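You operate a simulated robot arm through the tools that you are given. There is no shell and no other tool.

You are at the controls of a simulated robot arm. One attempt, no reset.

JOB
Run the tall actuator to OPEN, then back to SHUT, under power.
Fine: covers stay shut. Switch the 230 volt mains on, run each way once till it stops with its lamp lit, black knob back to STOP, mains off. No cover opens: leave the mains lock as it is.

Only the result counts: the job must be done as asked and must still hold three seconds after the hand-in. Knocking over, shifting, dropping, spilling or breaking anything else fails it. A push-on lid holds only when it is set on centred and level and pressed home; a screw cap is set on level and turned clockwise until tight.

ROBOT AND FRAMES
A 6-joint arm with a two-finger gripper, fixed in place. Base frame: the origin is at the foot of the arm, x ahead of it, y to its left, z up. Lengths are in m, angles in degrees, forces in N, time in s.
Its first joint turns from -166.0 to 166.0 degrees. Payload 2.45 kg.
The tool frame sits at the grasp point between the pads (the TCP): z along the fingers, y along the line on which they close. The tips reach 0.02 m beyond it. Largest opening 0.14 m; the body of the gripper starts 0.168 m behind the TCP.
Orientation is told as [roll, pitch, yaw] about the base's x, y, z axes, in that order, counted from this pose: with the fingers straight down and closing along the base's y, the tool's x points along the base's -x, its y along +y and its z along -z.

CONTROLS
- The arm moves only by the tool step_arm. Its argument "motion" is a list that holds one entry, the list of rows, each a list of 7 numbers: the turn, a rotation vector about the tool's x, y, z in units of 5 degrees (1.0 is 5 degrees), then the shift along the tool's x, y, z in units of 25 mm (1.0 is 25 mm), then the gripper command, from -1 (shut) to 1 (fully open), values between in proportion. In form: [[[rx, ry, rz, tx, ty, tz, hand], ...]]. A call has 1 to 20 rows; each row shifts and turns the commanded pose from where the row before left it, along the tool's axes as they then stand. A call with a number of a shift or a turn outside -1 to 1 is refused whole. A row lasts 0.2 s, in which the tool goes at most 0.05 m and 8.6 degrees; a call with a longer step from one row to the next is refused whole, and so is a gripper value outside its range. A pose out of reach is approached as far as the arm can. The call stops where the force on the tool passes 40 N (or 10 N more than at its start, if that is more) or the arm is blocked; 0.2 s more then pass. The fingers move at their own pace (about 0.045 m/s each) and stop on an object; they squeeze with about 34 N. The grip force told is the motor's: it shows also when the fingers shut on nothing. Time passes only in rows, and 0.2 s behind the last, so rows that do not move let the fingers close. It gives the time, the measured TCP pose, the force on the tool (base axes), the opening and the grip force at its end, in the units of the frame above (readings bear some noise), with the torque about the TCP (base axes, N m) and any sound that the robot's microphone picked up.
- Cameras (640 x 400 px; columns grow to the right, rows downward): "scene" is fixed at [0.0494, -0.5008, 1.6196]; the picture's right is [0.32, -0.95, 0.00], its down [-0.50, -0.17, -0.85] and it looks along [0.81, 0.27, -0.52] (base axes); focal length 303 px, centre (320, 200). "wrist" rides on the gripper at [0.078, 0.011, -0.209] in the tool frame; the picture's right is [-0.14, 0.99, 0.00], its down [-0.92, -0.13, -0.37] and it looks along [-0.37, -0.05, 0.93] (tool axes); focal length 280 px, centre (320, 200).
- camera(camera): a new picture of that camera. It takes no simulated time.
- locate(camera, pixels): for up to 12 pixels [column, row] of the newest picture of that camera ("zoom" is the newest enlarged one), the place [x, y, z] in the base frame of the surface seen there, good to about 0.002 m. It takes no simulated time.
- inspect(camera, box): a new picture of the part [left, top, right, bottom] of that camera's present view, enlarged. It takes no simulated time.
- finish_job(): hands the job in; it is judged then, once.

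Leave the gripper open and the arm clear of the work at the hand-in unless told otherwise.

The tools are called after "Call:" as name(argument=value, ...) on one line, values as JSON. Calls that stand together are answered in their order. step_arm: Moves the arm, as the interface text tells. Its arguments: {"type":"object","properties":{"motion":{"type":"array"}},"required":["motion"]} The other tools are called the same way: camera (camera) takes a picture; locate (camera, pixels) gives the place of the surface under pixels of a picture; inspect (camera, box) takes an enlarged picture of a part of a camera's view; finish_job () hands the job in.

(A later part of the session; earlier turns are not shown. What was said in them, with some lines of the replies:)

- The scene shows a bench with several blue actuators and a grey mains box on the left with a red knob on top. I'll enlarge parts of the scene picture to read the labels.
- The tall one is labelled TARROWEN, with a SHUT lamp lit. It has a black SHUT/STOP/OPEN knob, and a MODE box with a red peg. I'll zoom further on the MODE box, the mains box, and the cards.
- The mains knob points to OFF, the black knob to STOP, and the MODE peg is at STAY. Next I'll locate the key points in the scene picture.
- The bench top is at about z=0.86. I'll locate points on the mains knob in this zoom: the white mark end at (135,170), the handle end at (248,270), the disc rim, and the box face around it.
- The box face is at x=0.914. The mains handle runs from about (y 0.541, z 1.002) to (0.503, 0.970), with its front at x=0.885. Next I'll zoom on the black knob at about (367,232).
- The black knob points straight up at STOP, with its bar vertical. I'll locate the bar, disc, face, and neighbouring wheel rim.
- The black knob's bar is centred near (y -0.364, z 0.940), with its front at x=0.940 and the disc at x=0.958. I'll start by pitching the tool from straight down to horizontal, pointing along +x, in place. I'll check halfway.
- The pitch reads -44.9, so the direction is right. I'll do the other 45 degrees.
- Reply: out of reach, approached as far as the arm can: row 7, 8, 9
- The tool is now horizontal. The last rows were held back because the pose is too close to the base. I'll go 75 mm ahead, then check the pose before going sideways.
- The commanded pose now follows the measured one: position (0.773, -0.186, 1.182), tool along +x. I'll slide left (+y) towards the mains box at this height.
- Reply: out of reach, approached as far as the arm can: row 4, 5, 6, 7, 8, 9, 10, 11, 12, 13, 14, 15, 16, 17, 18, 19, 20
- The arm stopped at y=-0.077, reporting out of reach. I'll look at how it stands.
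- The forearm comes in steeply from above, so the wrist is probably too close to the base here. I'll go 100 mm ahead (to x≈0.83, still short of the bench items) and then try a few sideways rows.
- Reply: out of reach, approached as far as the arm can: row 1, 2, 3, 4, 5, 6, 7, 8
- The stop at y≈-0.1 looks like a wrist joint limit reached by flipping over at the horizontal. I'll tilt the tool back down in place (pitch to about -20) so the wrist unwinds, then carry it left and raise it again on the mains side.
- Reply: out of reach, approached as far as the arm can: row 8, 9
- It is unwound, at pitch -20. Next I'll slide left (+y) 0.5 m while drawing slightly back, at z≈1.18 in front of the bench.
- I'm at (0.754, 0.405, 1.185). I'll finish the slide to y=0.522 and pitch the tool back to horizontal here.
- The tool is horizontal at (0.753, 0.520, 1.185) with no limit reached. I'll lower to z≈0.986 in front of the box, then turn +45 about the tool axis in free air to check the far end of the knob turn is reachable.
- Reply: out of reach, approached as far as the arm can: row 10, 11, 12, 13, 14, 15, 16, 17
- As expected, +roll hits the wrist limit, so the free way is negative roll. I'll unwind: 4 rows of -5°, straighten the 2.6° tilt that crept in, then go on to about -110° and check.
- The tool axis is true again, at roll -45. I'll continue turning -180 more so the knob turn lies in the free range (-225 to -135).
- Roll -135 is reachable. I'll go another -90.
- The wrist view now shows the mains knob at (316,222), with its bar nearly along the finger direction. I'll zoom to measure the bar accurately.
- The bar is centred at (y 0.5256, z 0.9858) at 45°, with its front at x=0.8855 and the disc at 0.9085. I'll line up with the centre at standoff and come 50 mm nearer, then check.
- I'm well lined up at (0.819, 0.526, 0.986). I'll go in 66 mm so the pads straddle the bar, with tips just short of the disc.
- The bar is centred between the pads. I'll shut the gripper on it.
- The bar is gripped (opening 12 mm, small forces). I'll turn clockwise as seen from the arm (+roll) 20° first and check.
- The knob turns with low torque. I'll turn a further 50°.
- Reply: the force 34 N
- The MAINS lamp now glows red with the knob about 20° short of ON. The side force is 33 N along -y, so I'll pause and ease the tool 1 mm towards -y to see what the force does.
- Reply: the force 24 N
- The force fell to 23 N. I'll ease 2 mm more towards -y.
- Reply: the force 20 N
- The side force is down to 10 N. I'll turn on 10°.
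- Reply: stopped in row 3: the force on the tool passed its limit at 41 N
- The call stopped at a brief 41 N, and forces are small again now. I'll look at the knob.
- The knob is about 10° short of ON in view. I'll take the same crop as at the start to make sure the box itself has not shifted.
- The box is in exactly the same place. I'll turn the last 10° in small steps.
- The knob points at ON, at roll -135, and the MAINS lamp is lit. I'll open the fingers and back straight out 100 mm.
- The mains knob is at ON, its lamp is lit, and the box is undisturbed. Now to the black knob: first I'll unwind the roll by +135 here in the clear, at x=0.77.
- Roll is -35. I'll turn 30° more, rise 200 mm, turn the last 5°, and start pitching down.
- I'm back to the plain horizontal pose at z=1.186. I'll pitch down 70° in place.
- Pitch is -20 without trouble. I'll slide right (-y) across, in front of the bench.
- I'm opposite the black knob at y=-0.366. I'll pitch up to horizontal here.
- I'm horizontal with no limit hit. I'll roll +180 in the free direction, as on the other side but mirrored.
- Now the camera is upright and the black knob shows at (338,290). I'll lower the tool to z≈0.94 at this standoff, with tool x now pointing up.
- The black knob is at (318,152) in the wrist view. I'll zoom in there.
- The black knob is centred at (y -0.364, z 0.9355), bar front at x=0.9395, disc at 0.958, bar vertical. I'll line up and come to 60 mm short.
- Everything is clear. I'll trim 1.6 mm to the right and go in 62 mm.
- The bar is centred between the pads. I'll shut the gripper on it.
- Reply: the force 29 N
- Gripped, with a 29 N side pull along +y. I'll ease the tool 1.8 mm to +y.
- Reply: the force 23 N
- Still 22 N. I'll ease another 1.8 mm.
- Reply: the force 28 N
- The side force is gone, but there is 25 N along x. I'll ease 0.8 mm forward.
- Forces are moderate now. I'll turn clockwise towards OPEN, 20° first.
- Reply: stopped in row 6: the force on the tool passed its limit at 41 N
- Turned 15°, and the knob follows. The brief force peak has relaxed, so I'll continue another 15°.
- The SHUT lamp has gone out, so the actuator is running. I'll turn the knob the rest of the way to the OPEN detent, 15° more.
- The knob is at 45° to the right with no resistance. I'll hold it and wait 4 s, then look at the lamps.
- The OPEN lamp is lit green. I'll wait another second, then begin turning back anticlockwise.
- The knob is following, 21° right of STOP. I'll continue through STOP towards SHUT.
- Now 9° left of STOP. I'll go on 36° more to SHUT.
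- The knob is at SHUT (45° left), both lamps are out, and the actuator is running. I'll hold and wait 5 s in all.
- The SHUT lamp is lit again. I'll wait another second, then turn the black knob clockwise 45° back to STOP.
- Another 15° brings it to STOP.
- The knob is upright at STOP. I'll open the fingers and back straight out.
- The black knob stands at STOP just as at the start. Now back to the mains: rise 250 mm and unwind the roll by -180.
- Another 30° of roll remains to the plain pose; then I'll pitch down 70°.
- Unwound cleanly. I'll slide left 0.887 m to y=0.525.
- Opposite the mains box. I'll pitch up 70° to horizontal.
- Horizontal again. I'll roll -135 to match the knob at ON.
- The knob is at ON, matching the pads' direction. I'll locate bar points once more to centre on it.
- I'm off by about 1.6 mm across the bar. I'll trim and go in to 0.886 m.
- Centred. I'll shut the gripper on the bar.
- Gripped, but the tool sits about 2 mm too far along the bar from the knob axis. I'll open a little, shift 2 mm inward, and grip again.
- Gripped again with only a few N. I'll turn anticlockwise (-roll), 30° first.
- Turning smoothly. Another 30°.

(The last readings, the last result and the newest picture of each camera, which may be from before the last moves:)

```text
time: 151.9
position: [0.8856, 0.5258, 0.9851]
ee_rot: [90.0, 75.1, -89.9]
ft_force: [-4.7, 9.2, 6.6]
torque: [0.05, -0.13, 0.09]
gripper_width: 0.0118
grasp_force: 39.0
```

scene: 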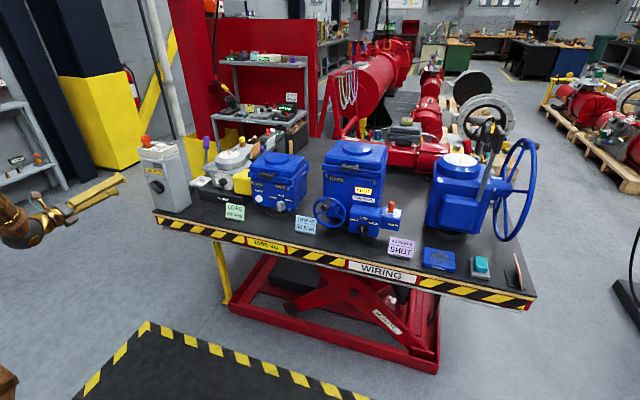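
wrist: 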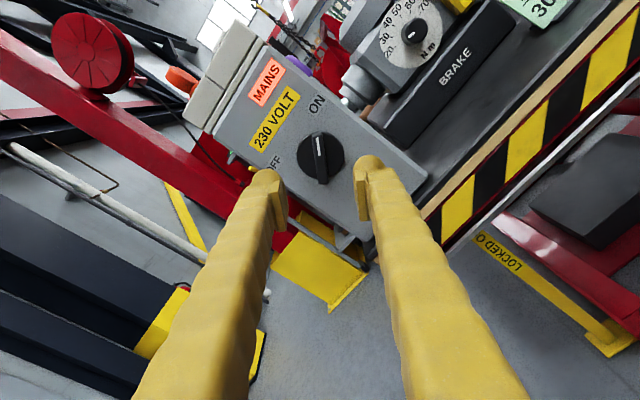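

And the last 30° to OFF.

Call:
step_arm(motion=[[[0, 0, -0.6, 0, 0, 0, -1], [0, 0, -0.6, 0, 0, 0, -1], [0, 0, -0.6, 0, 0, 0, -1], [0, 0, -0.6, 0, 0, 0, -1], [0, 0, -0.6, 0, 0, 0, -1], [0, 0, -0.6, 0, 0, 0, -1], [0, 0, -0.6, 0, 0, 0, -1], [0, 0, -0.6, 0, 0, 0, -1], [0, 0, -0.6, 0, 0, 0, -1], [0, 0, -0.6, 0, 0, 0, -1], [0, 0, 0, 0, 0, 0, -1]]])

Call:
camera(camera="wrist")

Call:
inspect(camera="scene", box=[130, 130, 195, 220])

```text
time: 154.3
position: [0.885, 0.5254, 0.9844]
ee_rot: [90.0, 45.1, -90.1]
ft_force: [-7.5, 2.6, 9.6]
torque: [-0.04, -0.08, 0.04]
gripper_width: 0.012
grasp_force: 39.0
```

```text
taken
```

wrist: 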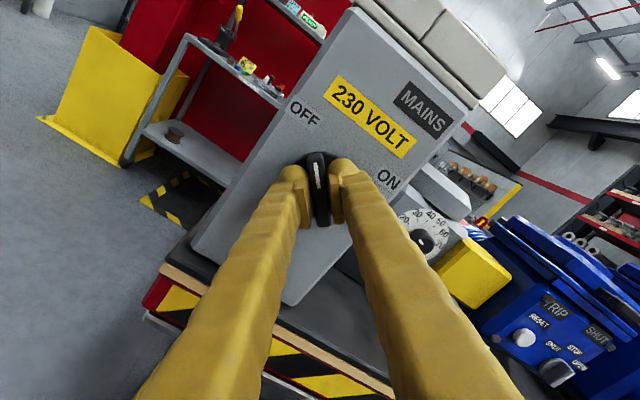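

```text
4.44 times, centred on (162, 175) of scene
```

zoom: 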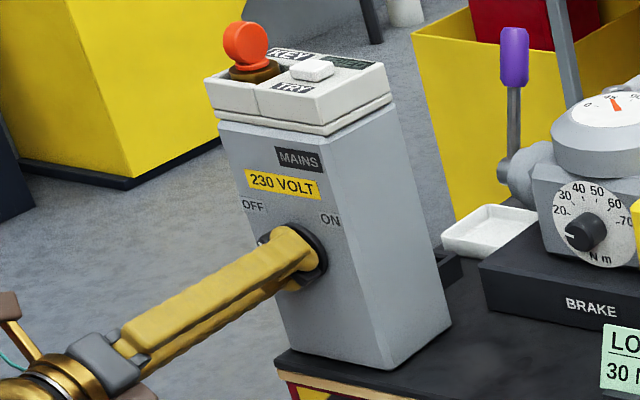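

The knob is back at OFF, and the MAINS lamp is out. I'll open and back straight out, then fully open in the clear.

Call:
step_arm(motion=[[[0, 0, 0, 0, 0, 0, -0.2], [0, 0, 0, 0, 0, 0, -0.2], [0, 0, 0, 0, 0, 0, -0.2], [0, 0, 0, 0, 0, 0, -0.2], [0, 0, 0, 0, 0, 0, -0.2], [0, 0, 0, 0, 0, -0.5, -0.2], [0, 0, 0, 0, 0, -1, -0.2], [0, 0, 0, 0, 0, -1, -0.2], [0, 0, 0, 0, 0, -1, -0.2], [0, 0, 0, 0, 0, -1, 0.2], [0, 0, 0, 0, 0, -1, 1], [0, 0, 0, 0, 0, -1, 1], [0, 0, 0, 0, 0, 0, 1], [0, 0, 0, 0, 0, 0, 1], [0, 0, 0, 0, 0, 0, 1]]])

Call:
camera(camera="scene")

Call:
inspect(camera="scene", box=[130, 130, 195, 220])

Call:
inspect(camera="scene", box=[310, 135, 410, 245])

```text
time: 157.5
position: [0.7225, 0.5266, 0.9862]
ee_rot: [90.0, 45.0, -90.1]
ft_force: [0.2, 0.0, -0.6]
torque: [0.02, 0.03, -0.02]
gripper_width: 0.1399
grasp_force: 0.1
```

```text
taken
```

scene: 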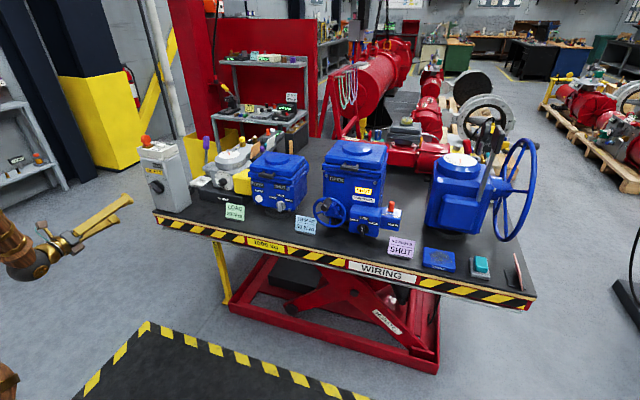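

```text
4.44 times, centred on (162, 175) of scene
```

zoom: 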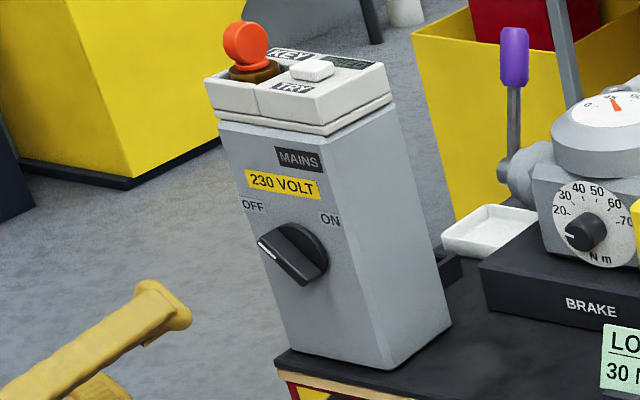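

```text
3.64 times, centred on (360, 190) of scene
```

zoom: 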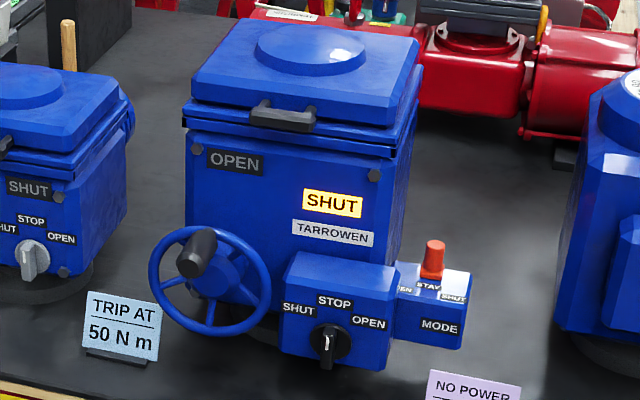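

The mains knob is at OFF with its lamp out, and the tall actuator shows SHUT lit. The black knob is at STOP, MODE is still at STAY, and covers, key and cards are unmoved. The gripper is open and clear of the bench, so I'm handing the job in.

Call:
finish_job()

```text
The job is handed in.
```

The job is done and handed in. The tall actuator (TARROWEN) ran once to OPEN and once back to SHUT under power.

- **Mains:** I turned the 230 volt knob on and its lamp lit. After the runs I turned it off and the lamp went out.
- **Run to OPEN:** the SHUT lamp went out as it started, and the green OPEN lamp lit at the end.
- **Run to SHUT:** both lamps were out while it ran, and the SHUT lamp lit at the end.
- **How it was left:** the black knob is at STOP. The covers, mains lock and MODE peg were not touched, and the mains box and cards look unmoved in the pictures. The gripper is open and clear of the bench.

Two calls stopped briefly at 41 N while turning the knobs, one on the mains and one on the black knob. I checked the mains box against the first picture after its stop and it had not shifted.
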